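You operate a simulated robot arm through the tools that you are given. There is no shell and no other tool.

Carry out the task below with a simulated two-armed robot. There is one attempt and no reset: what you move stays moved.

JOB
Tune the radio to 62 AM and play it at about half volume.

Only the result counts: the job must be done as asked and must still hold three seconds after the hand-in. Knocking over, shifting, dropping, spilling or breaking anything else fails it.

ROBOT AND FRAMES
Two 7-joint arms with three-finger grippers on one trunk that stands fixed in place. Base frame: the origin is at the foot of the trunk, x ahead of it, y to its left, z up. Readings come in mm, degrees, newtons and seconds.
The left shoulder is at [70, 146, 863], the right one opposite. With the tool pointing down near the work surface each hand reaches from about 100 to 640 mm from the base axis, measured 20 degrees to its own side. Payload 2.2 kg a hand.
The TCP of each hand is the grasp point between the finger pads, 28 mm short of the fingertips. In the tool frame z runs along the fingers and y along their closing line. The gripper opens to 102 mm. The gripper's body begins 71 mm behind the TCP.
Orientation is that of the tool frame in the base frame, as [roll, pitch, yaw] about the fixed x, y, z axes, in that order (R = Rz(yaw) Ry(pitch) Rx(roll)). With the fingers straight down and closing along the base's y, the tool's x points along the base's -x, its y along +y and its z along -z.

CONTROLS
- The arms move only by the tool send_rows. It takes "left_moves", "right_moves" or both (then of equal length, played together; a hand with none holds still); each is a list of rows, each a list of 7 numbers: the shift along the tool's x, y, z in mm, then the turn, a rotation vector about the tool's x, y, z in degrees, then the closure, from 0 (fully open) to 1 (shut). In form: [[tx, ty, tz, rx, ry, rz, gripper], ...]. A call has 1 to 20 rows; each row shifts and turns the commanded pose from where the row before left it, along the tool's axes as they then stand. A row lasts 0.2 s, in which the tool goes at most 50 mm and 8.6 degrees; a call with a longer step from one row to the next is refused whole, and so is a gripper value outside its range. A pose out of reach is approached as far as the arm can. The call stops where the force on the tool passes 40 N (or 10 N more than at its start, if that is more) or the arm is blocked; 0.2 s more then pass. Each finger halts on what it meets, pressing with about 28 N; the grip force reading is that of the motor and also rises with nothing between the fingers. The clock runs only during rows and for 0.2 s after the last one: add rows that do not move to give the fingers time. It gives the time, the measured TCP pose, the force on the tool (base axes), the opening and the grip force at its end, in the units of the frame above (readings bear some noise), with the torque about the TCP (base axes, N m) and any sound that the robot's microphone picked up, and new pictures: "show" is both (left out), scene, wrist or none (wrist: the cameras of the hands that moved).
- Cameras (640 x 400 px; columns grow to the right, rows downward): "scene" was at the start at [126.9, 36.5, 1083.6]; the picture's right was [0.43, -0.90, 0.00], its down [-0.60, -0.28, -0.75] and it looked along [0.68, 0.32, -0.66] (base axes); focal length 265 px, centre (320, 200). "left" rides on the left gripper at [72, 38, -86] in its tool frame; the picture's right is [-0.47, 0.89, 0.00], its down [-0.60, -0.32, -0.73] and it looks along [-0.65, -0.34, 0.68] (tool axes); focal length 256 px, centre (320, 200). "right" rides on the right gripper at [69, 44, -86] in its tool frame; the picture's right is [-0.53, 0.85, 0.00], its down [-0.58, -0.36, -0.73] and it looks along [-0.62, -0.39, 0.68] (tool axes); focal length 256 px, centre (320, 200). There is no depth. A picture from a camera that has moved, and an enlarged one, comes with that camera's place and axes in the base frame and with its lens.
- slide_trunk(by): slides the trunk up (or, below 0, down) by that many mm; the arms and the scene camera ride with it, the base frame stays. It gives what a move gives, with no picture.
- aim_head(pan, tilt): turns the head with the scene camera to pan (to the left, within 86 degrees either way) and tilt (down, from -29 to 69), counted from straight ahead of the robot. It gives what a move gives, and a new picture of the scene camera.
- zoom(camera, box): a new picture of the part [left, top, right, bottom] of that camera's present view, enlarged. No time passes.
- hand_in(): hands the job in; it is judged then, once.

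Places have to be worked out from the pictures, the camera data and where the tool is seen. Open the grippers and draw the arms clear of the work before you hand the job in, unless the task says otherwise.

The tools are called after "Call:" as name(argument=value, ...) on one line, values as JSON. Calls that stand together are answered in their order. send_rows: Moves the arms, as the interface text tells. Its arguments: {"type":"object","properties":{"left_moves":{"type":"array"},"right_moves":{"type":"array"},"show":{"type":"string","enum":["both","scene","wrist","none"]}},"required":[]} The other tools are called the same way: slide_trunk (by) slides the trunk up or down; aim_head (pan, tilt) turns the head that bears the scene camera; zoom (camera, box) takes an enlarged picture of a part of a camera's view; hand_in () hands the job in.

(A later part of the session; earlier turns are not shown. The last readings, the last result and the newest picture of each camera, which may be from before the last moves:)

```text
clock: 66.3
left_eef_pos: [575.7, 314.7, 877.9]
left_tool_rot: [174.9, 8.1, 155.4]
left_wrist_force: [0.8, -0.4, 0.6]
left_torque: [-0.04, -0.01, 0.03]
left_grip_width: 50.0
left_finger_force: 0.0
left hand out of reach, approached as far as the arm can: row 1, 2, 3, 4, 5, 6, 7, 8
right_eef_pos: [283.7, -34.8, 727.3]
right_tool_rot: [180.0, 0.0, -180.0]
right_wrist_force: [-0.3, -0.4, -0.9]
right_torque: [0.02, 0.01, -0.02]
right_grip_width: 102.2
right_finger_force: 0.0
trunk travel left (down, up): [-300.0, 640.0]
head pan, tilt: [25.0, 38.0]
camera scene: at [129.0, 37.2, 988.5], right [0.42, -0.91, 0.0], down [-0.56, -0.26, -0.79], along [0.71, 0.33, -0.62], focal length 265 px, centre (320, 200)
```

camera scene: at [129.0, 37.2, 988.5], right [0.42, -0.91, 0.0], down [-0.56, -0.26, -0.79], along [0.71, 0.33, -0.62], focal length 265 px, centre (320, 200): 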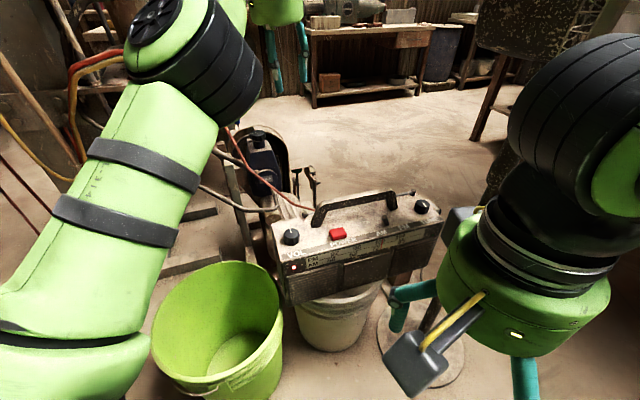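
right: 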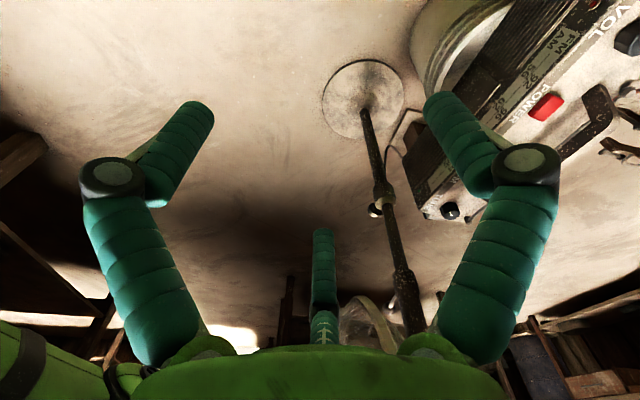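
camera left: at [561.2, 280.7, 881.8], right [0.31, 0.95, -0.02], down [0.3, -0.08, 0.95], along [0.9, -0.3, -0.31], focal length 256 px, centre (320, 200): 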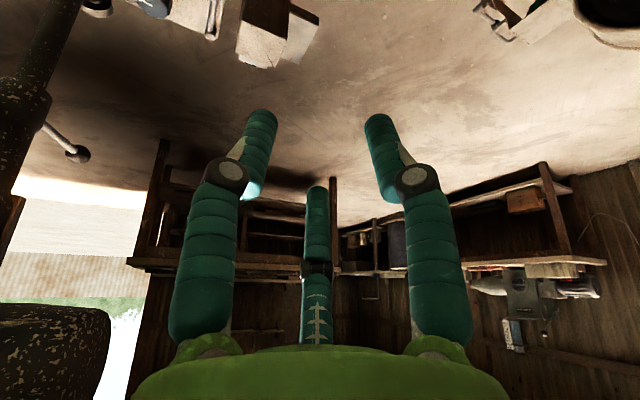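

A purely radial request gives no motion at all, which confirms a singular straight elbow. I'll sweep sideways to the left so the elbow joint takes a share of the motion, then test inward again.

Call:
send_rows(left_moves=[[12.4, 27.3, 0.6, 0, 0, 0, 0.51], [12.4, 27.3, 0.6, 0, 0, 0, 0.51], [12.4, 27.3, 0.6, 0, 0, 0, 0.51], [12.4, 27.3, 0.6, 0, 0, 0, 0.51], [12.4, 27.3, 0.6, 0, 0, 0, 0.51], [0, 0, 0, 0, 0, 0, 0.51]], show="scene")

```text
clock: 67.7
left_eef_pos: [539.2, 444.0, 867.7]
left_tool_rot: [174.8, 8.2, 155.3]
left_wrist_force: [-0.4, 0.2, 1.2]
left_torque: [-0.03, 0.0, 0.03]
left_grip_width: 50.2
left_finger_force: 0.1
left hand out of reach, approached as far as the arm can: row 1, 2, 3, 4, 5
right_eef_pos: [284.4, -34.9, 726.7]
right_tool_rot: [180.0, 0.0, -179.9]
right_wrist_force: [-0.8, 0.3, 1.4]
right_torque: [0.02, 0.01, -0.01]
right_grip_width: 101.9
right_finger_force: 0.0
trunk travel left (down, up): [-300.0, 640.0]
head pan, tilt: [25.0, 38.0]
camera scene: at [128.9, 37.4, 988.5], right [0.42, -0.91, 0.0], down [-0.56, -0.26, -0.79], along [0.71, 0.33, -0.62], focal length 265 px, centre (320, 200)
```

scene: 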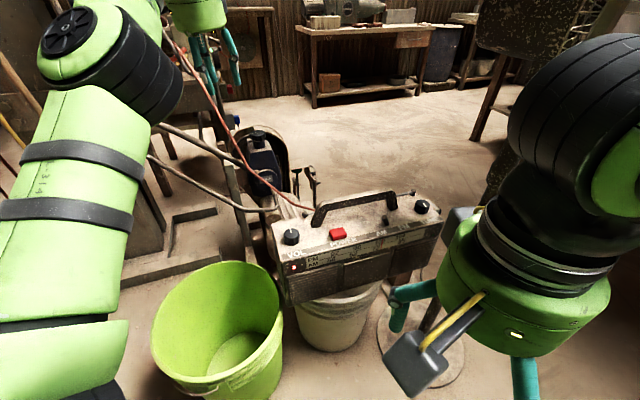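

I'll now sweep back to the right along a straight chord that lies inside the reach sphere. If the elbow takes a share of this it should fold.

Call:
send_rows(left_moves=[[-10.3, -22.8, -0.5, 0, 0, 0, 0.51], [-10.3, -22.8, -0.5, 0, 0, 0, 0.51], [-10.3, -22.8, -0.5, 0, 0, 0, 0.51], [-10.3, -22.8, -0.5, 0, 0, 0, 0.51], [0, 0, 0, 0, 0, 0, 0.51]], show="none")

```text
clock: 68.9
left_eef_pos: [563.9, 352.8, 882.7]
left_tool_rot: [174.9, 8.1, 155.4]
left_wrist_force: [0.1, 0.3, 0.6]
left_torque: [0.01, 0.0, 0.03]
left_grip_width: 49.9
left_finger_force: 0.0
left hand out of reach, approached as far as the arm can: row 1, 2, 3, 4
right_eef_pos: [283.5, -35.9, 727.8]
right_tool_rot: [-180.0, 0.1, 180.0]
right_wrist_force: [-0.1, -0.1, -0.5]
right_torque: [0.01, 0.01, 0.01]
right_grip_width: 101.9
right_finger_force: 0.1
trunk travel left (down, up): [-300.0, 640.0]
head pan, tilt: [25.0, 38.0]
```

It slides along the limit again. The wrist pitch stopped at its own limit in the last swing, so further pitching down about the wrist should force the elbow itself to fold; I'll try that.

Call:
send_rows(left_moves=[[28.8, 0, -2, 0, 8, 0, 0.51], [28.8, 0, -2, 0, 8, 0, 0.51], [28.8, 0, -2, 0, 8, 0, 0.51], [28.8, 0, -2, 0, 8, 0, 0.51], [0, 0, 0, 0, 0, 0, 0.51]], show="scene")

```text
clock: 70.1
left_eef_pos: [441.4, 377.1, 806.8]
left_tool_rot: [174.1, -23.2, 158.4]
left_wrist_force: [0.4, 0.1, 0.2]
left_torque: [0.02, -0.02, 0.01]
left_grip_width: 50.1
left_finger_force: 0.0
left hand out of reach, approached as far as the arm can: row 2, 3, 4
right_eef_pos: [282.9, -33.9, 728.1]
right_tool_rot: [-179.9, 0.0, -180.0]
right_wrist_force: [-0.2, -0.4, 0.2]
right_torque: [0.02, 0.04, 0.01]
right_grip_width: 101.9
right_finger_force: 0.0
trunk travel left (down, up): [-300.0, 640.0]
head pan, tilt: [25.0, 38.0]
camera scene: at [128.7, 37.1, 988.6], right [0.42, -0.91, 0.0], down [-0.56, -0.26, -0.79], along [0.71, 0.33, -0.62], focal length 265 px, centre (320, 200)
```

scene: 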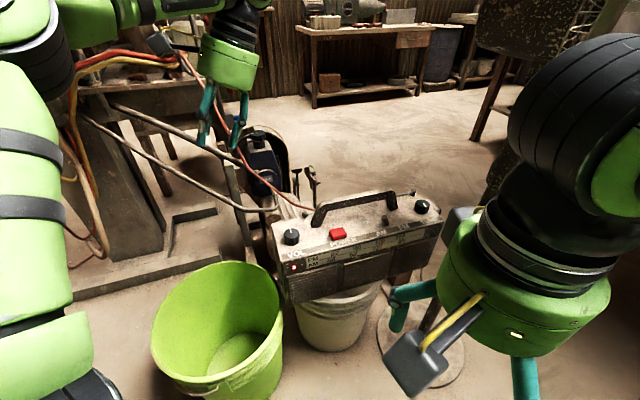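

The elbow is folded again: the wrist is about 518 mm from the shoulder, and the hand is at (441, 377, 807). I'll bring the tool back to an outward tilt in small steps while moving ahead, and keep the arm from getting too straight from now on.

Call:
send_rows(left_moves=[[-15, 0, 0, 0, -8, 0, 0.51], [-15, 0, 0, 0, -8, 0, 0.51], [-15, 0, 0, 0, -8, 0, 0.51], [-15, 0, 0, 0, -8, 0, 0.51], [-15, 0, 0, 0, -8, 0, 0.51], [-15, 0, 0, 0, -8, 0, 0.51], [0, 0, 0, 0, 0, 0, 0.51]], show="scene")

```text
clock: 71.7
left_eef_pos: [522.1, 342.0, 801.9]
left_tool_rot: [174.3, 24.3, 153.9]
left_wrist_force: [-0.5, -0.1, 0.9]
left_torque: [-0.01, -0.02, 0.04]
left_grip_width: 49.9
left_finger_force: 0.1
right_eef_pos: [284.3, -33.0, 726.9]
right_tool_rot: [180.0, 0.0, 179.9]
right_wrist_force: [0.9, -1.8, -0.1]
right_torque: [-0.01, 0.03, 0.01]
right_grip_width: 102.1
right_finger_force: 0.1
trunk travel left (down, up): [-300.0, 640.0]
head pan, tilt: [25.0, 38.0]
camera scene: at [129.0, 37.1, 988.5], right [0.42, -0.91, 0.0], down [-0.56, -0.26, -0.79], along [0.71, 0.33, -0.62], focal length 265 px, centre (320, 200)
```

scene: 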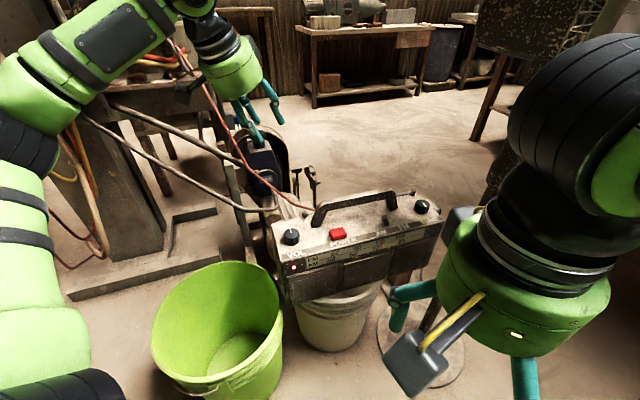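

The arm is healthy again with no flags. I'll set the gripping attitude (28° tilt, lean 160°, roll −30°) here, then travel above the radio toward TUNE, staying at a safe height.

Call:
send_rows(left_moves=[[0, 0, 0, 0.77, -0.514, -7.13, 0.51], [0, 0, 0, 0.77, -0.514, -7.13, 0.51], [0, 0, 0, 0.77, -0.514, -7.13, 0.51], [0, 0, 0, 0.77, -0.514, -7.13, 0.51], [0, 0, 0, 0.77, -0.514, -7.13, 0.51], [-3.78, -29.16, 22.76, 0, 0, 0, 0.51], [-3.78, -29.16, 22.76, 0, 0, 0, 0.51], [-3.78, -29.16, 22.76, 0, 0, 0, 0.51], [-3.78, -29.16, 22.76, 0, 0, 0, 0.51], [-3.78, -29.16, 22.76, 0, 0, 0, 0.51], [-3.78, -29.16, 22.76, 0, 0, 0, 0.51], [-3.78, -29.16, 22.76, 0, 0, 0, 0.51], [0, 0, 0, 0, 0, 0, 0.51]], show="both")

```text
clock: 74.5
left_eef_pos: [637.4, 121.0, 720.2]
left_tool_rot: [-165.0, 23.7, -166.9]
left_wrist_force: [0.0, -0.2, -0.1]
left_torque: [-0.02, 0.02, 0.0]
left_grip_width: 50.2
left_finger_force: 0.1
right_eef_pos: [284.2, -34.7, 727.6]
right_tool_rot: [-180.0, 0.0, -180.0]
right_wrist_force: [-0.1, 0.2, -0.8]
right_torque: [0.01, 0.0, 0.01]
right_grip_width: 102.0
right_finger_force: 0.1
trunk travel left (down, up): [-300.0, 640.0]
head pan, tilt: [25.0, 38.0]
camera scene: at [129.0, 37.1, 988.5], right [0.42, -0.91, 0.0], down [-0.56, -0.26, -0.79], along [0.71, 0.33, -0.62], focal length 265 px, centre (320, 200)
camera left: at [531.8, 157.6, 758.4], right [0.31, 0.95, -0.02], down [0.26, -0.06, 0.96], along [0.92, -0.3, -0.26], focal length 256 px, centre (320, 200)
```

scene: 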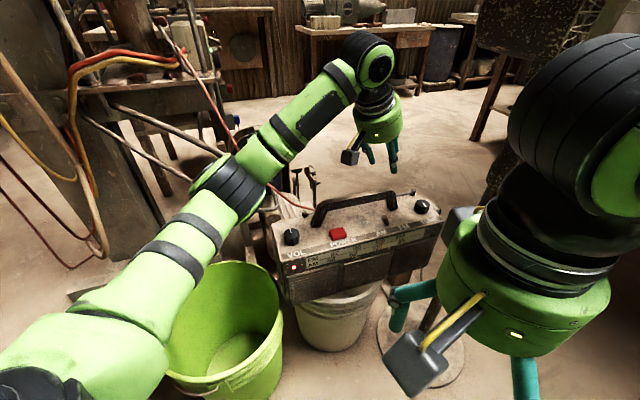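
left: 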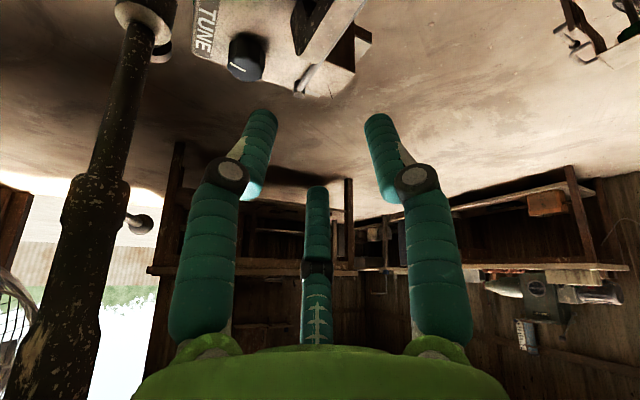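

No flags, and the elbow now bulges left, leaving the radio's front in view. I'll continue to the hover above the knob.

Call:
send_rows(left_moves=[[-0.5, -20.7, 25.6, 0, 0, 0, 0.51], [-0.5, -20.7, 25.6, 0, 0, 0, 0.51], [-0.5, -20.7, 25.6, 0, 0, 0, 0.51], [-0.5, -20.7, 25.6, 0, 0, 0, 0.51], [0, 0, 0, 0, 0, 0, 0.51]], show="wrist")

Call:
zoom(camera="left", box=[220, 0, 420, 160])

Call:
zoom(camera="scene", box=[310, 170, 450, 270])

```text
clock: 75.7
left_eef_pos: [695.9, 28.0, 651.5]
left_tool_rot: [-165.2, 23.9, -167.1]
left_wrist_force: [0.1, -0.4, -0.2]
left_torque: [-0.03, 0.02, -0.01]
left_grip_width: 50.2
left_finger_force: 0.1
right_eef_pos: [283.7, -35.0, 726.8]
right_tool_rot: [-180.0, 0.0, -179.9]
right_wrist_force: [0.3, -0.7, 1.2]
right_torque: [-0.03, -0.02, 0.02]
right_grip_width: 102.0
right_finger_force: 0.2
trunk travel left (down, up): [-300.0, 640.0]
head pan, tilt: [25.0, 38.0]
camera left: at [589.9, 64.3, 688.0], right [0.31, 0.95, -0.02], down [0.26, -0.06, 0.96], along [0.92, -0.31, -0.26], focal length 256 px, centre (320, 200)
```

left: 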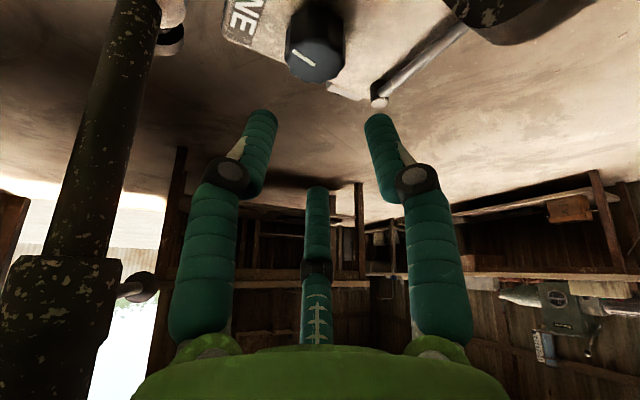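

```text
2.50 times, centred on (320, 80) of left
camera zoom: at [589.9, 64.3, 688.0], right [0.31, 0.95, -0.02], down [0.26, -0.06, 0.96], along [0.92, -0.31, -0.26], focal length 640 px, centre (320, 500)
```

zoom: 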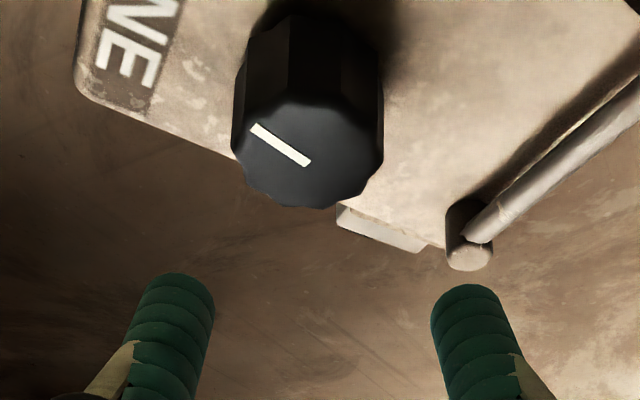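

```text
4.00 times, centred on (380, 220) of scene
camera zoom: at [129.0, 37.1, 988.5], right [0.42, -0.91, 0.0], down [-0.56, -0.26, -0.79], along [0.71, 0.33, -0.62], focal length 1059 px, centre (80, 120)
```

zoom: 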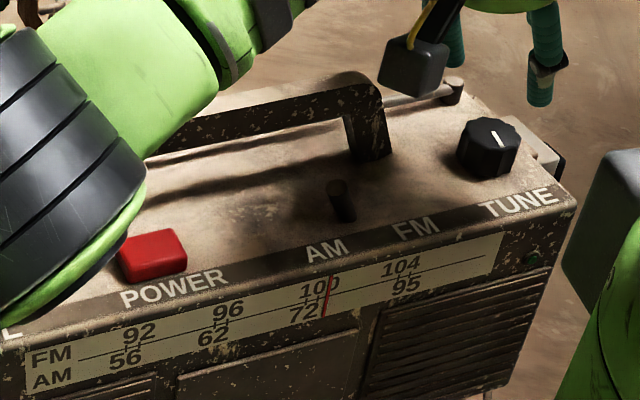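

The knob is at (705, 21.5) and now even the dial stays visible. I'll centre and descend around the knob.

Call:
send_rows(left_moves=[[7.33, 0.81, 13.4, 0, 0, 0, 0.51], [6.1, 3.52, 13.24, 0, 0, 0, 0.51], [6.1, 3.52, 13.24, 0, 0, 0, 0.51], [4.07, 2.35, 8.83, 0, 0, 0, 0.51], [2.44, 1.41, 5.3, 0, 0, 0, 0.51], [0, 0, 0, 0, 0, 0, 0.51]], show="wrist")

Call:
zoom(camera="left", box=[220, 20, 420, 180])

```text
clock: 77.1
left_eef_pos: [694.7, 25.3, 588.8]
left_tool_rot: [-165.1, 23.7, -167.1]
left_wrist_force: [0.3, -1.5, 0.0]
left_torque: [-0.01, 0.01, -0.01]
left_grip_width: 50.3
left_finger_force: 0.2
right_eef_pos: [284.2, -34.7, 726.4]
right_tool_rot: [-179.9, 0.0, 180.0]
right_wrist_force: [0.0, -0.1, -0.2]
right_torque: [-0.03, 0.02, -0.03]
right_grip_width: 102.1
right_finger_force: 0.2
trunk travel left (down, up): [-300.0, 640.0]
head pan, tilt: [25.0, 38.0]
camera left: at [588.4, 61.8, 626.6], right [0.31, 0.95, -0.02], down [0.26, -0.06, 0.96], along [0.92, -0.31, -0.26], focal length 256 px, centre (320, 200)
```

left: 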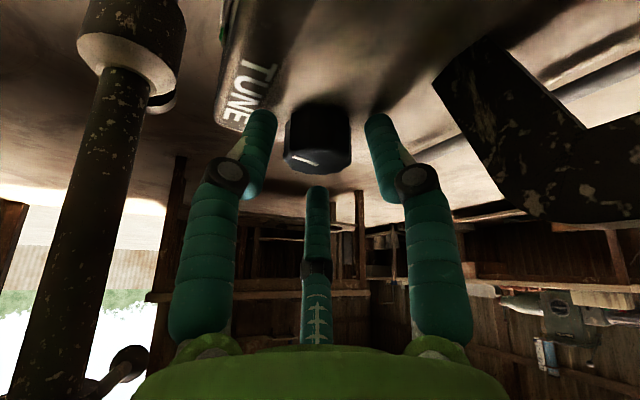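

```text
2.50 times, centred on (320, 100) of left
camera zoom: at [588.4, 61.8, 626.6], right [0.31, 0.95, -0.02], down [0.26, -0.06, 0.96], along [0.92, -0.31, -0.26], focal length 640 px, centre (320, 450)
```

zoom: 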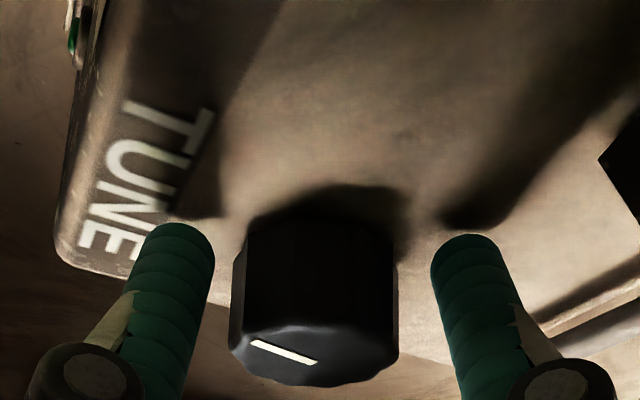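

It's nearly centred, with the knob about 1.3 mm toward the left finger. I'll shift that, lower 3 mm and close in stages onto the knob.

Call:
send_rows(left_moves=[[1.05, -0.9, 0.88, 0, 0, 0, 0.53], [0.81, 0.47, 1.77, 0, 0, 0, 0.56], [0, 0, 0, 0, 0, 0, 0.59], [0, 0, 0, 0, 0, 0, 0.61], [0, 0, 0, 0, 0, 0, 0.63], [0, 0, 0, 0, 0, 0, 0.65], [0, 0, 0, 0, 0, 0, 0.68], [0, 0, 0, 0, 0, 0, 0.7]], show="none")

Call:
zoom(camera="left", box=[220, 20, 420, 180])

Call:
zoom(camera="scene", box=[310, 170, 450, 270])

```text
clock: 78.9
left_eef_pos: [695.0, 24.3, 585.9]
left_tool_rot: [-165.0, 23.9, -167.0]
left_wrist_force: [3.9, -1.6, 1.4]
left_torque: [0.06, -0.08, 0.0]
left_grip_width: 35.9
left_finger_force: 28.2
right_eef_pos: [283.7, -35.9, 726.5]
right_tool_rot: [180.0, 0.0, 180.0]
right_wrist_force: [-0.8, -0.2, -0.5]
right_torque: [0.01, 0.01, 0.0]
right_grip_width: 102.0
right_finger_force: 0.2
trunk travel left (down, up): [-300.0, 640.0]
head pan, tilt: [25.0, 38.0]
```

```text
2.50 times, centred on (320, 100) of left
camera zoom: at [588.0, 60.6, 623.2], right [0.31, 0.95, -0.02], down [0.26, -0.06, 0.96], along [0.92, -0.3, -0.26], focal length 640 px, centre (320, 450)
```

zoom: 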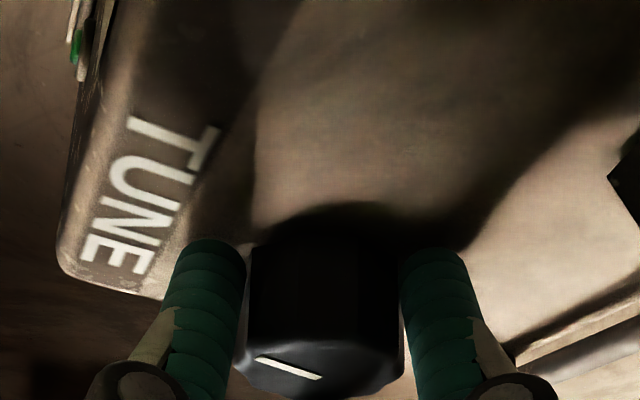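

```text
4.00 times, centred on (380, 220) of scene
camera zoom: at [129.1, 37.1, 988.5], right [0.42, -0.91, 0.0], down [-0.56, -0.26, -0.79], along [0.71, 0.33, -0.62], focal length 1059 px, centre (80, 120)
```

zoom: 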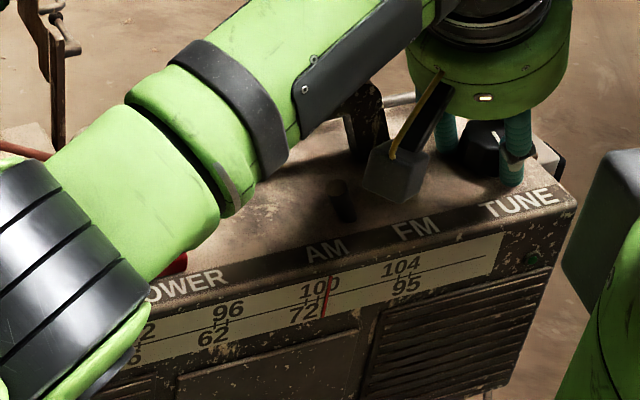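

The knob is firmly gripped at 36 mm and 28 N, and both the needle and the 62 mark are in view. I'll turn 30° counter-clockwise about the knob axis.

Call:
send_rows(left_moves=[[0.68, -1.18, 0, -3.05, -1.761, -6.622, 0.7], [0.68, -1.18, 0, -3.05, -1.761, -6.622, 0.7], [0.68, -1.18, 0, -3.05, -1.761, -6.622, 0.7], [0.68, -1.18, 0, -3.05, -1.761, -6.622, 0.7], [0, 0, 0, 0, 0, 0, 0.7]], show="wrist")

Call:
zoom(camera="scene", box=[310, 170, 450, 270])

```text
clock: 80.1
left_eef_pos: [692.7, 18.5, 586.6]
left_tool_rot: [-165.3, 23.8, -136.9]
left_wrist_force: [1.3, -0.2, 2.5]
left_torque: [-0.09, 0.21, -0.01]
left_grip_width: 35.9
left_finger_force: 28.3
right_eef_pos: [284.5, -34.3, 727.2]
right_tool_rot: [-180.0, 0.0, -180.0]
right_wrist_force: [-0.6, 0.0, 0.0]
right_torque: [0.01, 0.01, -0.02]
right_grip_width: 101.8
right_finger_force: 0.0
trunk travel left (down, up): [-300.0, 640.0]
head pan, tilt: [25.0, 38.0]
camera left: at [582.9, -4.0, 623.5], right [-0.21, 0.98, -0.02], down [0.25, 0.07, 0.96], along [0.94, 0.2, -0.26], focal length 256 px, centre (320, 200)
```

left: 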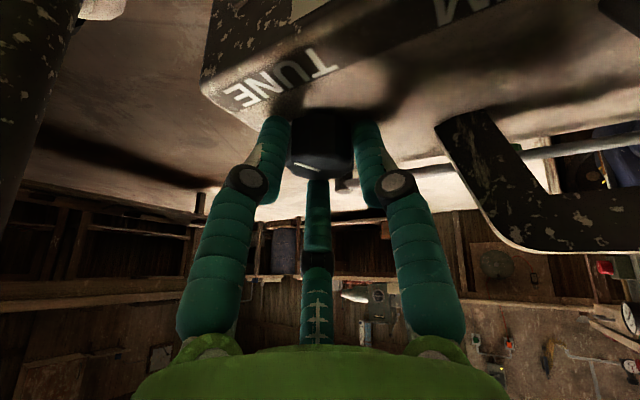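

```text
4.00 times, centred on (380, 220) of scene
camera zoom: at [128.8, 37.1, 988.5], right [0.42, -0.91, 0.0], down [-0.56, -0.26, -0.79], along [0.71, 0.33, -0.62], focal length 1059 px, centre (80, 120)
```

zoom: 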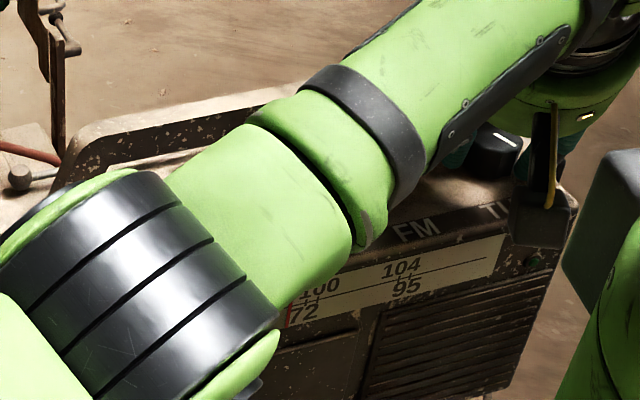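

The needle moved about 38 px (in this zoom) for 30°, with about 75 px left to the AM 62 tick, so roughly 60° more. I'll release, lift 30 mm and swing back 30° about the knob axis for the next stroke.

Call:
send_rows(left_moves=[[0, 0, 0, 0, 0, 0, 0.6], [0, 0, 0, 0, 0, 0, 0.51], [0, 0, 0, 0, 0, 0, 0.51], [-2.03, -1.17, -4.41, 0, 0, 0, 0.51], [-4.07, -2.35, -8.83, 0, 0, 0, 0.51], [-6.1, -3.52, -13.24, 0, 0, 0, 0.51], [-0.68, 1.18, 0, 3.05, 1.761, 6.622, 0.51], [-0.68, 1.18, 0, 3.05, 1.761, 6.622, 0.51], [-0.68, 1.18, 0, 3.05, 1.761, 6.622, 0.51], [-0.68, 1.18, 0, 3.05, 1.761, 6.622, 0.51], [0, 0, 0, 0, 0, 0, 0.51]], show="wrist")

Call:
zoom(camera="left", box=[220, 20, 420, 180])

Call:
zoom(camera="scene", box=[310, 225, 390, 270])

```text
clock: 82.5
left_eef_pos: [692.1, 26.5, 614.9]
left_tool_rot: [-165.2, 23.7, -167.2]
left_wrist_force: [-0.2, -0.2, 0.0]
left_torque: [0.0, 0.01, 0.02]
left_grip_width: 50.0
left_finger_force: 0.0
right_eef_pos: [283.7, -34.6, 727.9]
right_tool_rot: [180.0, 0.0, -179.9]
right_wrist_force: [0.0, 0.1, -0.4]
right_torque: [0.04, 0.0, 0.01]
right_grip_width: 102.3
right_finger_force: 0.0
trunk travel left (down, up): [-300.0, 640.0]
head pan, tilt: [25.0, 38.0]
camera left: at [587.1, 61.0, 652.6], right [0.31, 0.95, -0.02], down [0.26, -0.06, 0.96], along [0.91, -0.31, -0.26], focal length 256 px, centre (320, 200)
```

left: 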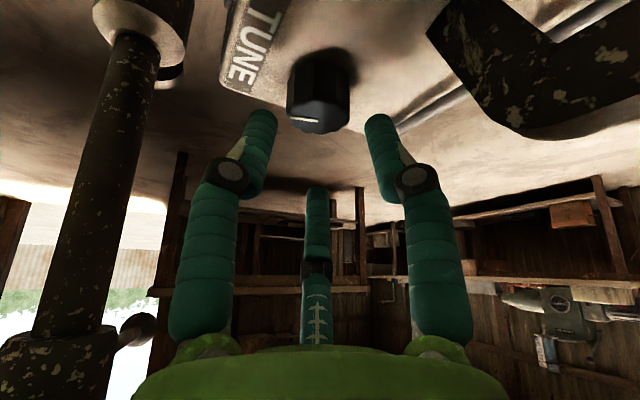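

```text
2.50 times, centred on (320, 100) of left
camera zoom: at [587.1, 61.0, 652.6], right [0.31, 0.95, -0.02], down [0.26, -0.06, 0.96], along [0.91, -0.31, -0.26], focal length 640 px, centre (320, 450)
```

zoom: 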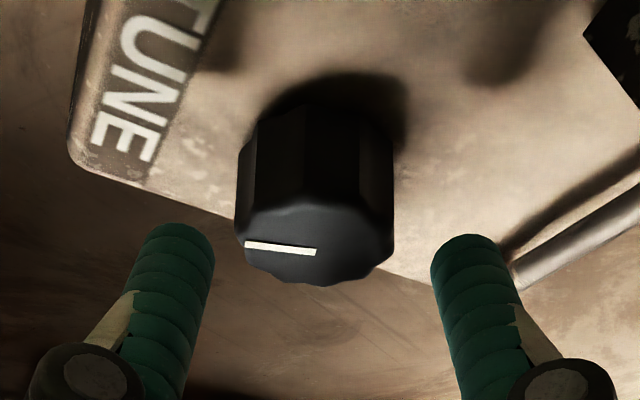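

```text
8.00 times, centred on (350, 248) of scene
camera zoom: at [129.0, 37.2, 988.5], right [0.42, -0.91, 0.0], down [-0.56, -0.26, -0.79], along [0.71, 0.33, -0.62], focal length 2118 px, centre (80, -180)
```

zoom: 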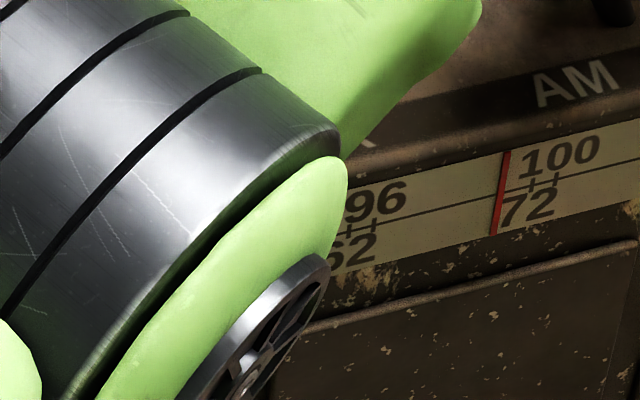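

A 30° turn moved the needle 75 px here (2.5 px/deg), and 151 px remain to the AM 62 tick, so about 60°. The knob is at about (703, 20.6); I'll re-centre, descend and grip again.

Call:
send_rows(left_moves=[[4.38, 0.47, 11.45, 0, 0, 0, 0.51], [4.47, 2.58, 9.71, 0, 0, 0, 0.51], [2.6, 1.5, 5.65, 0, 0, 0, 0.52], [0, 0, 0, 0, 0, 0, 0.55], [0, 0, 0, 0, 0, 0, 0.58], [0, 0, 0, 0, 0, 0, 0.61], [0, 0, 0, 0, 0, 0, 0.63], [0, 0, 0, 0, 0, 0, 0.65], [0, 0, 0, 0, 0, 0, 0.68], [0, 0, 0, 0, 0, 0, 0.7]], show="none")

Call:
zoom(camera="left", box=[220, 20, 420, 180])

```text
clock: 84.7
left_eef_pos: [692.8, 23.4, 584.7]
left_tool_rot: [-165.2, 23.6, -167.1]
left_wrist_force: [-3.7, 2.0, -0.2]
left_torque: [0.16, 0.57, 0.03]
left_grip_width: 36.3
left_finger_force: 28.2
right_eef_pos: [284.4, -35.0, 727.9]
right_tool_rot: [180.0, 0.0, 180.0]
right_wrist_force: [1.2, -0.3, -0.2]
right_torque: [-0.02, -0.02, 0.03]
right_grip_width: 102.2
right_finger_force: 0.1
trunk travel left (down, up): [-300.0, 640.0]
head pan, tilt: [25.0, 38.0]
```

```text
2.50 times, centred on (320, 100) of left
camera zoom: at [588.1, 59.2, 622.5], right [0.31, 0.95, -0.02], down [0.26, -0.06, 0.96], along [0.92, -0.3, -0.26], focal length 640 px, centre (320, 450)
```

zoom: 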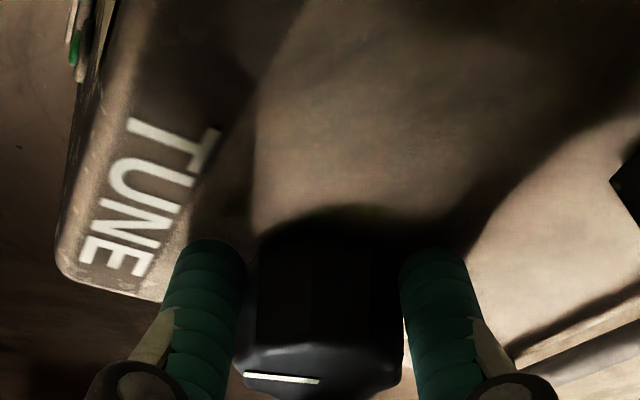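

It's gripped again with small residual forces. I'll turn another 30° counter-clockwise.

Call:
send_rows(left_moves=[[0.68, -1.18, 0, -3.05, -1.761, -6.622, 0.7], [0.68, -1.18, 0, -3.05, -1.761, -6.622, 0.7], [0.68, -1.18, 0, -3.05, -1.761, -6.622, 0.7], [0.68, -1.18, 0, -3.05, -1.761, -6.622, 0.7], [0, 0, 0, 0, 0, 0, 0.7]], show="none")

Call:
zoom(camera="scene", box=[310, 170, 450, 270])

```text
clock: 85.9
left_eef_pos: [693.9, 17.9, 584.4]
left_tool_rot: [-165.2, 23.7, -137.1]
left_wrist_force: [-3.0, 1.2, 0.4]
left_torque: [0.09, 0.27, 0.0]
left_grip_width: 36.2
left_finger_force: 28.1
right_eef_pos: [283.7, -34.6, 727.5]
right_tool_rot: [180.0, 0.0, -180.0]
right_wrist_force: [0.1, 0.4, 0.1]
right_torque: [0.0, 0.04, 0.03]
right_grip_width: 102.0
right_finger_force: 0.0
trunk travel left (down, up): [-300.0, 640.0]
head pan, tilt: [25.0, 38.0]
```

```text
4.00 times, centred on (380, 220) of scene
camera zoom: at [129.5, 37.3, 988.4], right [0.42, -0.91, 0.0], down [-0.56, -0.26, -0.79], along [0.71, 0.33, -0.62], focal length 1059 px, centre (80, 120)
```

zoom: 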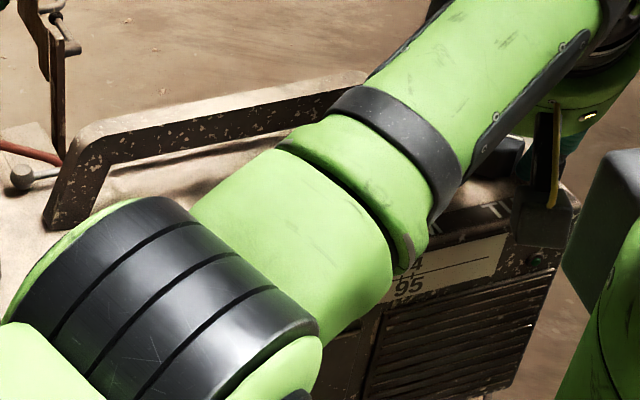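

The arm hides the dial now. I'll release, lift and swing back, then read the needle.

Call:
send_rows(left_moves=[[0, 0, 0, 0, 0, 0, 0.6], [0, 0, 0, 0, 0, 0, 0.51], [0, 0, 0, 0, 0, 0, 0.51], [-2.03, -1.17, -4.41, 0, 0, 0, 0.51], [-4.07, -2.35, -8.83, 0, 0, 0, 0.51], [-6.1, -3.52, -13.24, 0, 0, 0, 0.51], [-0.68, 1.18, 0, 3.05, 1.761, 6.622, 0.51], [-0.68, 1.18, 0, 3.05, 1.761, 6.622, 0.51], [-0.68, 1.18, 0, 3.05, 1.761, 6.622, 0.51], [-0.68, 1.18, 0, 3.05, 1.761, 6.622, 0.51], [0, 0, 0, 0, 0, 0, 0.51]], show="both")

Call:
zoom(camera="left", box=[220, 20, 420, 180])

Call:
zoom(camera="scene", box=[310, 225, 390, 270])

```text
clock: 88.3
left_eef_pos: [693.0, 22.4, 615.1]
left_tool_rot: [-165.1, 23.8, -167.0]
left_wrist_force: [-0.2, -0.1, -0.1]
left_torque: [-0.02, -0.01, 0.0]
left_grip_width: 50.1
left_finger_force: 0.0
right_eef_pos: [284.1, -34.8, 727.1]
right_tool_rot: [180.0, 0.1, 179.9]
right_wrist_force: [0.3, 0.0, -0.6]
right_torque: [0.02, 0.02, -0.03]
right_grip_width: 102.1
right_finger_force: 0.1
trunk travel left (down, up): [-300.0, 640.0]
head pan, tilt: [25.0, 38.0]
camera scene: at [129.0, 37.2, 988.5], right [0.42, -0.91, 0.0], down [-0.56, -0.26, -0.79], along [0.71, 0.33, -0.62], focal length 265 px, centre (320, 200)
camera left: at [588.1, 58.6, 653.2], right [0.31, 0.95, -0.02], down [0.26, -0.06, 0.96], along [0.91, -0.31, -0.26], focal length 256 px, centre (320, 200)
```

scene: 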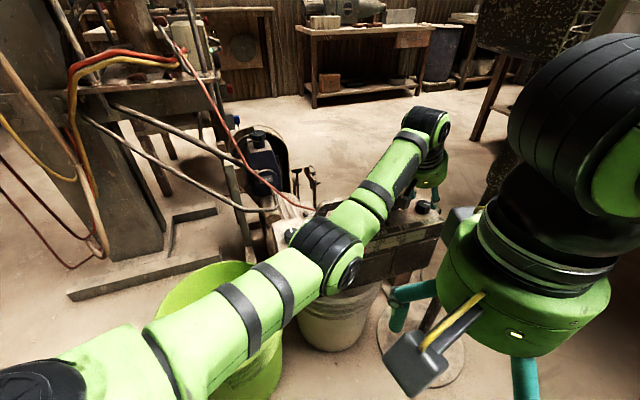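
left: 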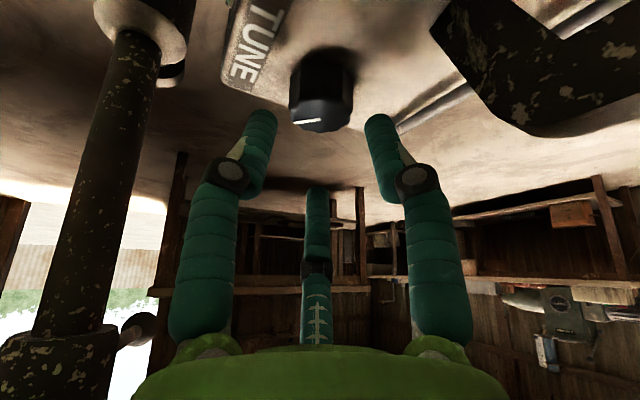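

```text
2.50 times, centred on (320, 100) of left
camera zoom: at [588.1, 58.6, 653.2], right [0.31, 0.95, -0.02], down [0.26, -0.06, 0.96], along [0.91, -0.31, -0.26], focal length 640 px, centre (320, 450)
```

zoom: 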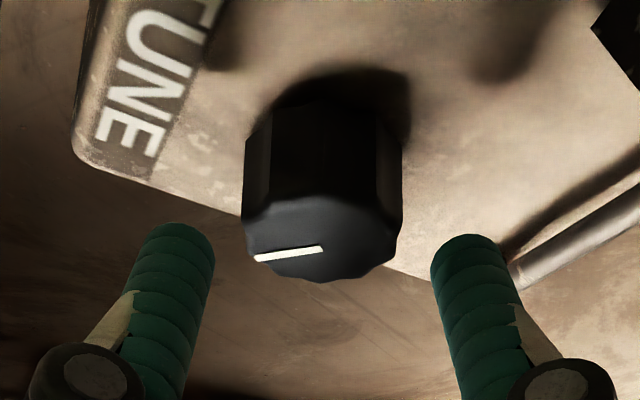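

```text
8.00 times, centred on (350, 248) of scene
camera zoom: at [129.0, 37.2, 988.5], right [0.42, -0.91, 0.0], down [-0.56, -0.26, -0.79], along [0.71, 0.33, -0.62], focal length 2118 px, centre (80, -180)
```

zoom: 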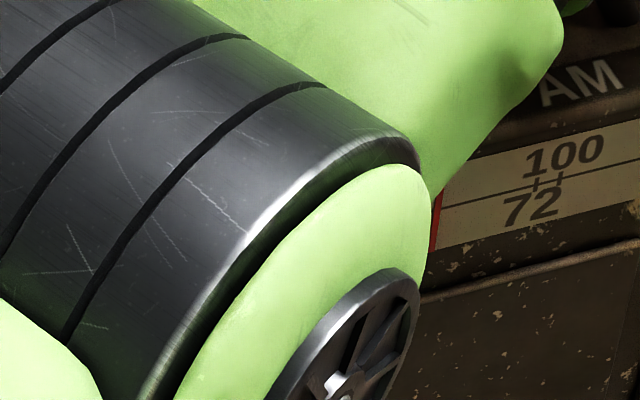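

The needle is now just right of the elbow's edge at about x ≈ 437, so roughly 80–85 px or 33° remain. I'll re-centre on the knob at (705, 19.6), grip and turn 33°.

Call:
send_rows(left_moves=[[2.49, 3.29, 11.57, 0, 0, 0, 0.51], [4.47, 2.58, 9.71, 0, 0, 0, 0.51], [2.6, 1.5, 5.65, 0, 0, 0, 0.52], [0, 0, 0, 0, 0, 0, 0.55], [0, 0, 0, 0, 0, 0, 0.58], [0, 0, 0, 0, 0, 0, 0.61], [0, 0, 0, 0, 0, 0, 0.63], [0, 0, 0, 0, 0, 0, 0.65], [0, 0, 0, 0, 0, 0, 0.68], [0, 0, 0, 0, 0, 0, 0.7]], show="none")

Call:
zoom(camera="scene", box=[310, 170, 450, 270])

Call:
zoom(camera="scene", box=[310, 225, 390, 270])

```text
clock: 90.5
left_eef_pos: [696.0, 23.0, 586.0]
left_tool_rot: [-165.2, 23.7, -167.0]
left_wrist_force: [-0.8, -2.4, -0.2]
left_torque: [-0.01, 0.12, 0.04]
left_grip_width: 37.6
left_finger_force: 27.7
right_eef_pos: [283.8, -34.7, 727.0]
right_tool_rot: [180.0, 0.0, 179.9]
right_wrist_force: [0.1, -0.4, -0.9]
right_torque: [0.03, -0.01, 0.02]
right_grip_width: 102.1
right_finger_force: 0.1
trunk travel left (down, up): [-300.0, 640.0]
head pan, tilt: [25.0, 38.0]
```

```text
4.00 times, centred on (380, 220) of scene
camera zoom: at [129.1, 37.0, 988.5], right [0.42, -0.91, 0.0], down [-0.56, -0.26, -0.79], along [0.71, 0.33, -0.62], focal length 1059 px, centre (80, 120)
```

zoom: 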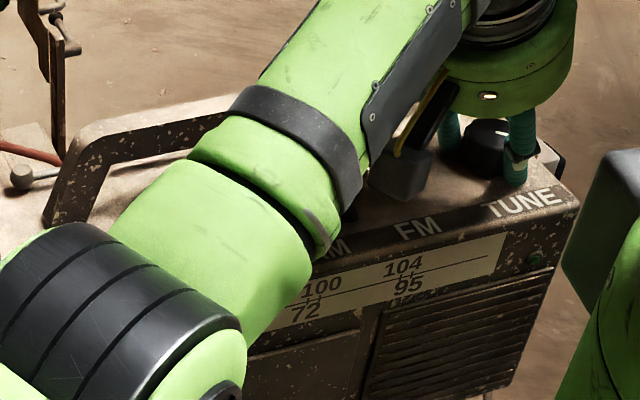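

```text
8.00 times, centred on (350, 248) of scene
camera zoom: at [129.1, 37.0, 988.5], right [0.42, -0.91, 0.0], down [-0.56, -0.26, -0.79], along [0.71, 0.33, -0.62], focal length 2118 px, centre (80, -180)
```

zoom: 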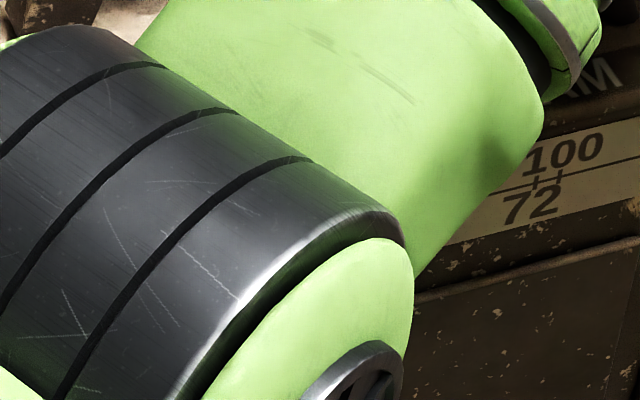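

It's gripped with low side forces. I'll turn 33° counter-clockwise.

Call:
send_rows(left_moves=[[0.75, -1.29, 0, -3.354, -1.937, -7.284, 0.7], [0.75, -1.29, 0, -3.354, -1.937, -7.284, 0.7], [0.75, -1.29, 0, -3.354, -1.937, -7.284, 0.7], [0.75, -1.29, 0, -3.354, -1.937, -7.284, 0.7], [0, 0, 0, 0, 0, 0, 0.7]], show="wrist")

Call:
zoom(camera="scene", box=[280, 170, 460, 290])

```text
clock: 91.7
left_eef_pos: [694.9, 17.3, 586.7]
left_tool_rot: [-165.3, 23.8, -134.0]
left_wrist_force: [-0.8, 2.5, 0.7]
left_torque: [0.13, -0.05, 0.04]
left_grip_width: 37.4
left_finger_force: 27.9
right_eef_pos: [283.6, -34.5, 727.2]
right_tool_rot: [-179.9, 0.0, 180.0]
right_wrist_force: [0.3, 0.4, -0.6]
right_torque: [-0.02, 0.01, 0.01]
right_grip_width: 101.8
right_finger_force: 0.0
trunk travel left (down, up): [-300.0, 640.0]
head pan, tilt: [25.0, 38.0]
camera left: at [586.9, -11.0, 623.8], right [-0.26, 0.97, -0.02], down [0.25, 0.09, 0.96], along [0.93, 0.25, -0.26], focal length 256 px, centre (320, 200)
```

left: 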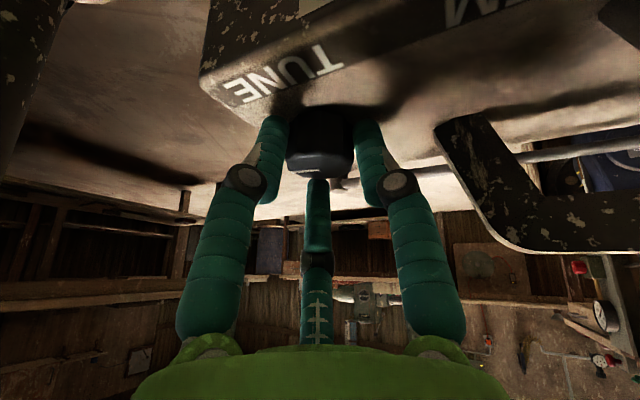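

```text
3.33 times, centred on (370, 230) of scene
camera zoom: at [129.4, 37.3, 988.4], right [0.42, -0.91, 0.0], down [-0.56, -0.26, -0.79], along [0.71, 0.33, -0.62], focal length 882 px, centre (153, 100)
```

zoom: 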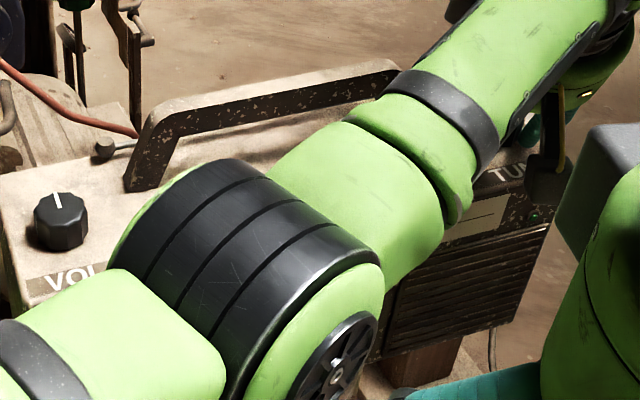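

The green lamp at the right end may be brighter now. I'll release, lift, swing back and retract to a pose where the whole dial is visible.

Call:
send_rows(left_moves=[[0, 0, 0, 0, 0, 0, 0.6], [0, 0, 0, 0, 0, 0, 0.51], [0, 0, 0, 0, 0, 0, 0.51], [-2.03, -1.17, -4.41, 0, 0, 0, 0.51], [-4.07, -2.35, -8.83, 0, 0, 0, 0.51], [-6.1, -3.52, -13.24, 0, 0, 0, 0.51], [-0.75, 1.29, 0, 3.354, 1.937, 7.284, 0.51], [-0.75, 1.29, 0, 3.354, 1.937, 7.284, 0.51], [-0.75, 1.29, 0, 3.354, 1.937, 7.284, 0.51], [-0.75, 1.29, 0, 3.354, 1.937, 7.284, 0.51], [0, 0, -20, 0, 0, 0, 0.51], [0.5, 20.7, -25.6, 0, 0, 0, 0.51], [0.5, 20.7, -25.6, 0, 0, 0, 0.51], [0.5, 20.7, -25.6, 0, 0, 0, 0.51], [0, 0, 0, 0, 0, 0, 0.51]], show="both")

Call:
zoom(camera="scene", box=[310, 225, 390, 270])

Call:
zoom(camera="scene", box=[370, 220, 450, 265])

```text
clock: 94.9
left_eef_pos: [644.6, 99.6, 687.6]
left_tool_rot: [-165.1, 23.7, -167.0]
left_wrist_force: [-0.4, 0.2, -0.2]
left_torque: [0.02, 0.02, 0.01]
left_grip_width: 50.1
left_finger_force: 0.1
right_eef_pos: [283.5, -35.3, 727.8]
right_tool_rot: [-179.9, -0.1, 180.0]
right_wrist_force: [0.6, 0.9, -0.5]
right_torque: [0.01, -0.01, 0.01]
right_grip_width: 102.1
right_finger_force: 0.1
trunk travel left (down, up): [-300.0, 640.0]
head pan, tilt: [25.0, 38.0]
camera scene: at [129.1, 37.2, 988.5], right [0.42, -0.91, 0.0], down [-0.56, -0.26, -0.79], along [0.71, 0.33, -0.62], focal length 265 px, centre (320, 200)
camera left: at [539.1, 134.5, 725.5], right [0.31, 0.95, -0.02], down [0.26, -0.06, 0.96], along [0.92, -0.31, -0.26], focal length 256 px, centre (320, 200)
```

scene: 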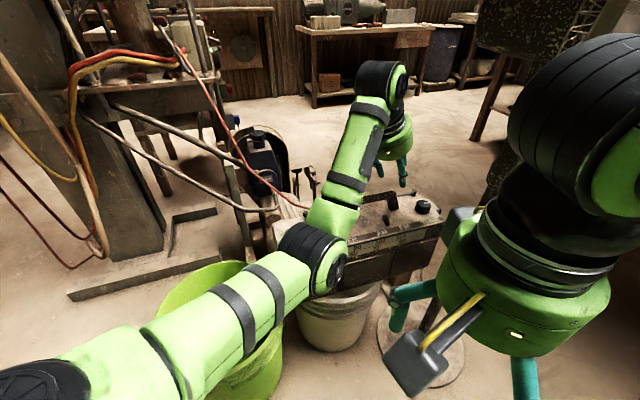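
left: 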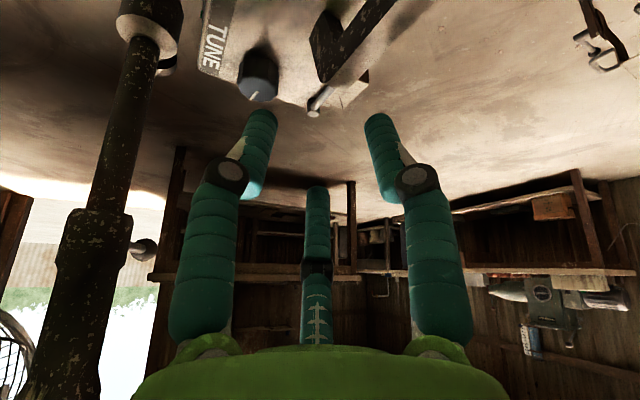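

```text
8.00 times, centred on (350, 248) of scene
camera zoom: at [129.1, 37.2, 988.5], right [0.42, -0.91, 0.0], down [-0.56, -0.26, -0.79], along [0.71, 0.33, -0.62], focal length 2118 px, centre (80, -180)
```

zoom: 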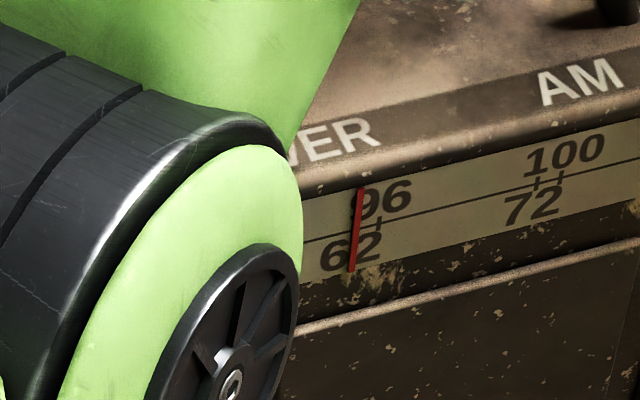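

```text
8.00 times, centred on (410, 242) of scene
camera zoom: at [129.1, 37.2, 988.5], right [0.42, -0.91, 0.0], down [-0.56, -0.26, -0.79], along [0.71, 0.33, -0.62], focal length 2118 px, centre (-400, -140)
```

zoom: 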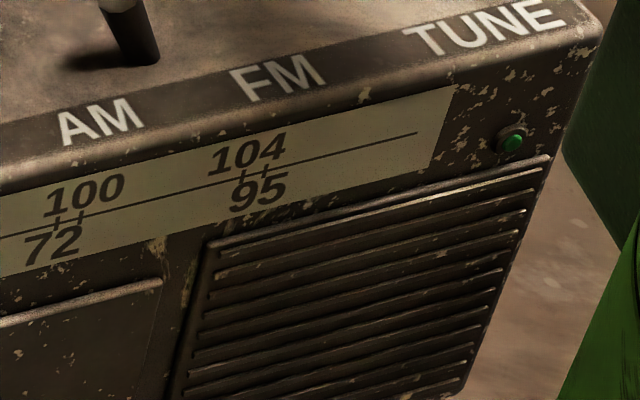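

The needle now lies right on the AM 62 tick, with the FM 96 tick visible just to its right. I'll zoom in closer to verify, and look at the green lamp.

Call:
zoom(camera="scene", box=[343, 240, 373, 260])

Call:
zoom(camera="scene", box=[420, 230, 450, 250])

```text
16.00 times, centred on (358, 250) of scene
camera zoom: at [129.1, 37.2, 988.5], right [0.42, -0.91, 0.0], down [-0.56, -0.26, -0.79], along [0.71, 0.33, -0.62], focal length 4235 px, centre (-288, -600)
```

zoom: 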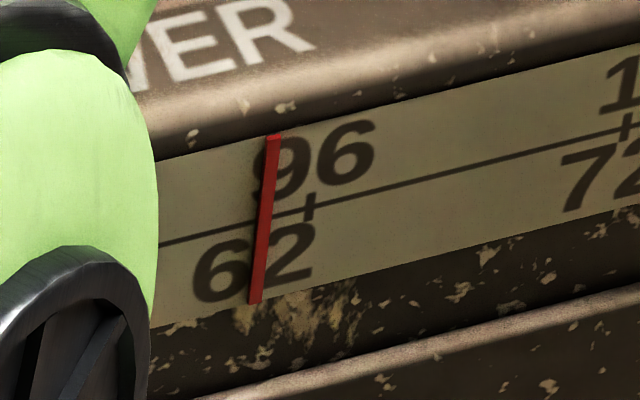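

```text
16.00 times, centred on (435, 240) of scene
camera zoom: at [129.1, 37.2, 988.5], right [0.42, -0.91, 0.0], down [-0.56, -0.26, -0.79], along [0.71, 0.33, -0.62], focal length 4235 px, centre (-1520, -440)
```

zoom: 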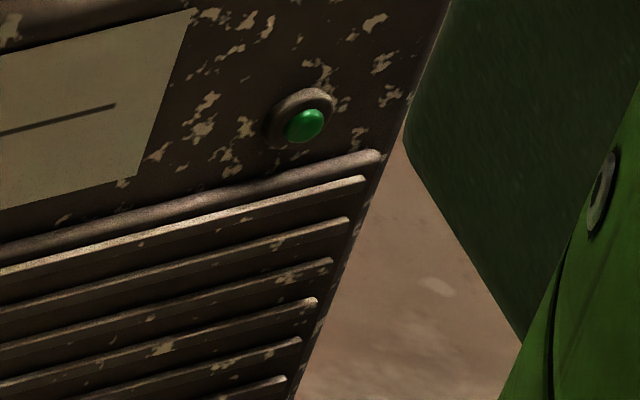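

The needle sits on the AM 62 tick to within a fraction of a unit. No sound is heard, so the volume is probably at zero. Next is VOL, so I'll carry the left hand over the VOL knob and bring the tool vertical.

Call:
send_rows(left_moves=[[12.6, 27.8, -14.9, 0, 0, 0, 0.51], [12.6, 27.8, -14.9, 0, 0, 0, 0.51], [12.6, 27.8, -14.9, 0, 0, 0, 0.51], [12.6, 27.8, -14.9, 0, 0, 0, 0.51], [12.6, 27.8, -14.9, 0, 0, 0, 0.51], [12.6, 27.8, -14.9, 0, 0, 0, 0.51], [12.6, 27.8, -14.9, 0, 0, 0, 0.51], [0, 0, 0, -3.5, 6.06, 0, 0.51], [0, 0, 0, -3.5, 6.06, 0, 0.51], [0, 0, 0, -3.5, 6.06, 0, 0.51], [0, 0, 0, -3.5, 6.06, 0, 0.51], [0, 0, 0, 0, 0, 0, 0.51]], show="both")

Call:
zoom(camera="scene", box=[265, 180, 455, 310])

```text
clock: 97.5
left_eef_pos: [496.7, 285.7, 698.1]
left_tool_rot: [-180.0, -0.3, -170.2]
left_wrist_force: [0.3, -0.4, 0.2]
left_torque: [0.02, -0.02, -0.02]
left_grip_width: 49.9
left_finger_force: 0.0
right_eef_pos: [283.3, -36.7, 726.8]
right_tool_rot: [180.0, 0.1, -180.0]
right_wrist_force: [-0.1, 0.6, -0.3]
right_torque: [0.01, 0.01, 0.01]
right_grip_width: 102.0
right_finger_force: 0.1
trunk travel left (down, up): [-300.0, 640.0]
head pan, tilt: [25.0, 38.0]
camera scene: at [129.1, 37.2, 988.5], right [0.42, -0.91, 0.0], down [-0.56, -0.26, -0.79], along [0.71, 0.33, -0.62], focal length 265 px, centre (320, 200)
camera left: at [420.6, 310.6, 784.6], right [0.31, 0.95, 0.0], down [0.65, -0.21, 0.73], along [0.69, -0.22, -0.69], focal length 256 px, centre (320, 200)
```

scene: 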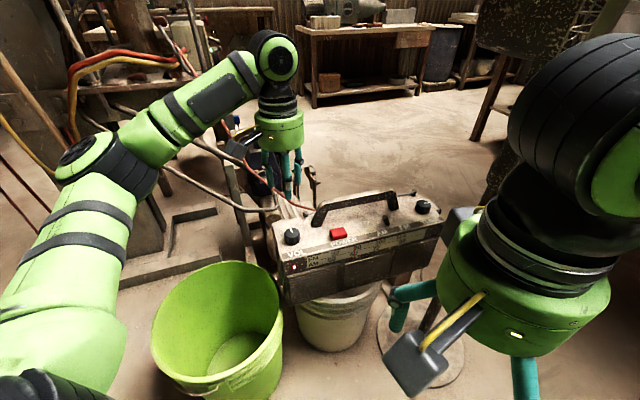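
left: 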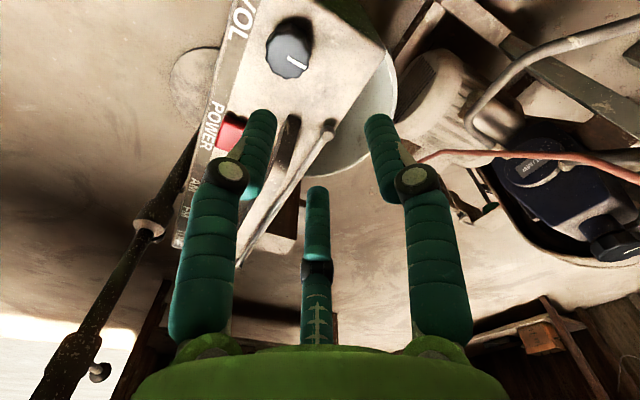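

```text
3.08 times, centred on (360, 245) of scene
camera zoom: at [129.1, 37.2, 988.5], right [0.42, -0.91, 0.0], down [-0.56, -0.26, -0.79], along [0.71, 0.33, -0.62], focal length 814 px, centre (197, 62)
```

zoom: 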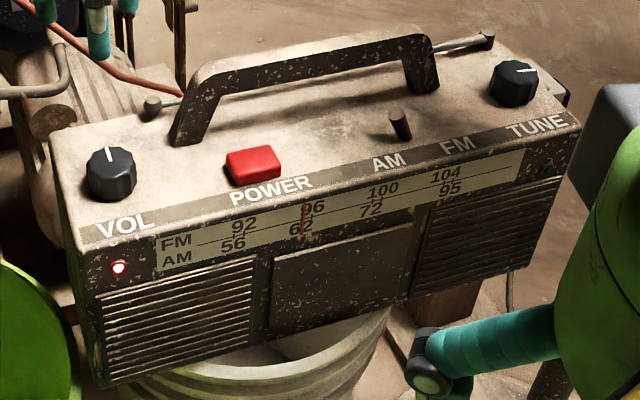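

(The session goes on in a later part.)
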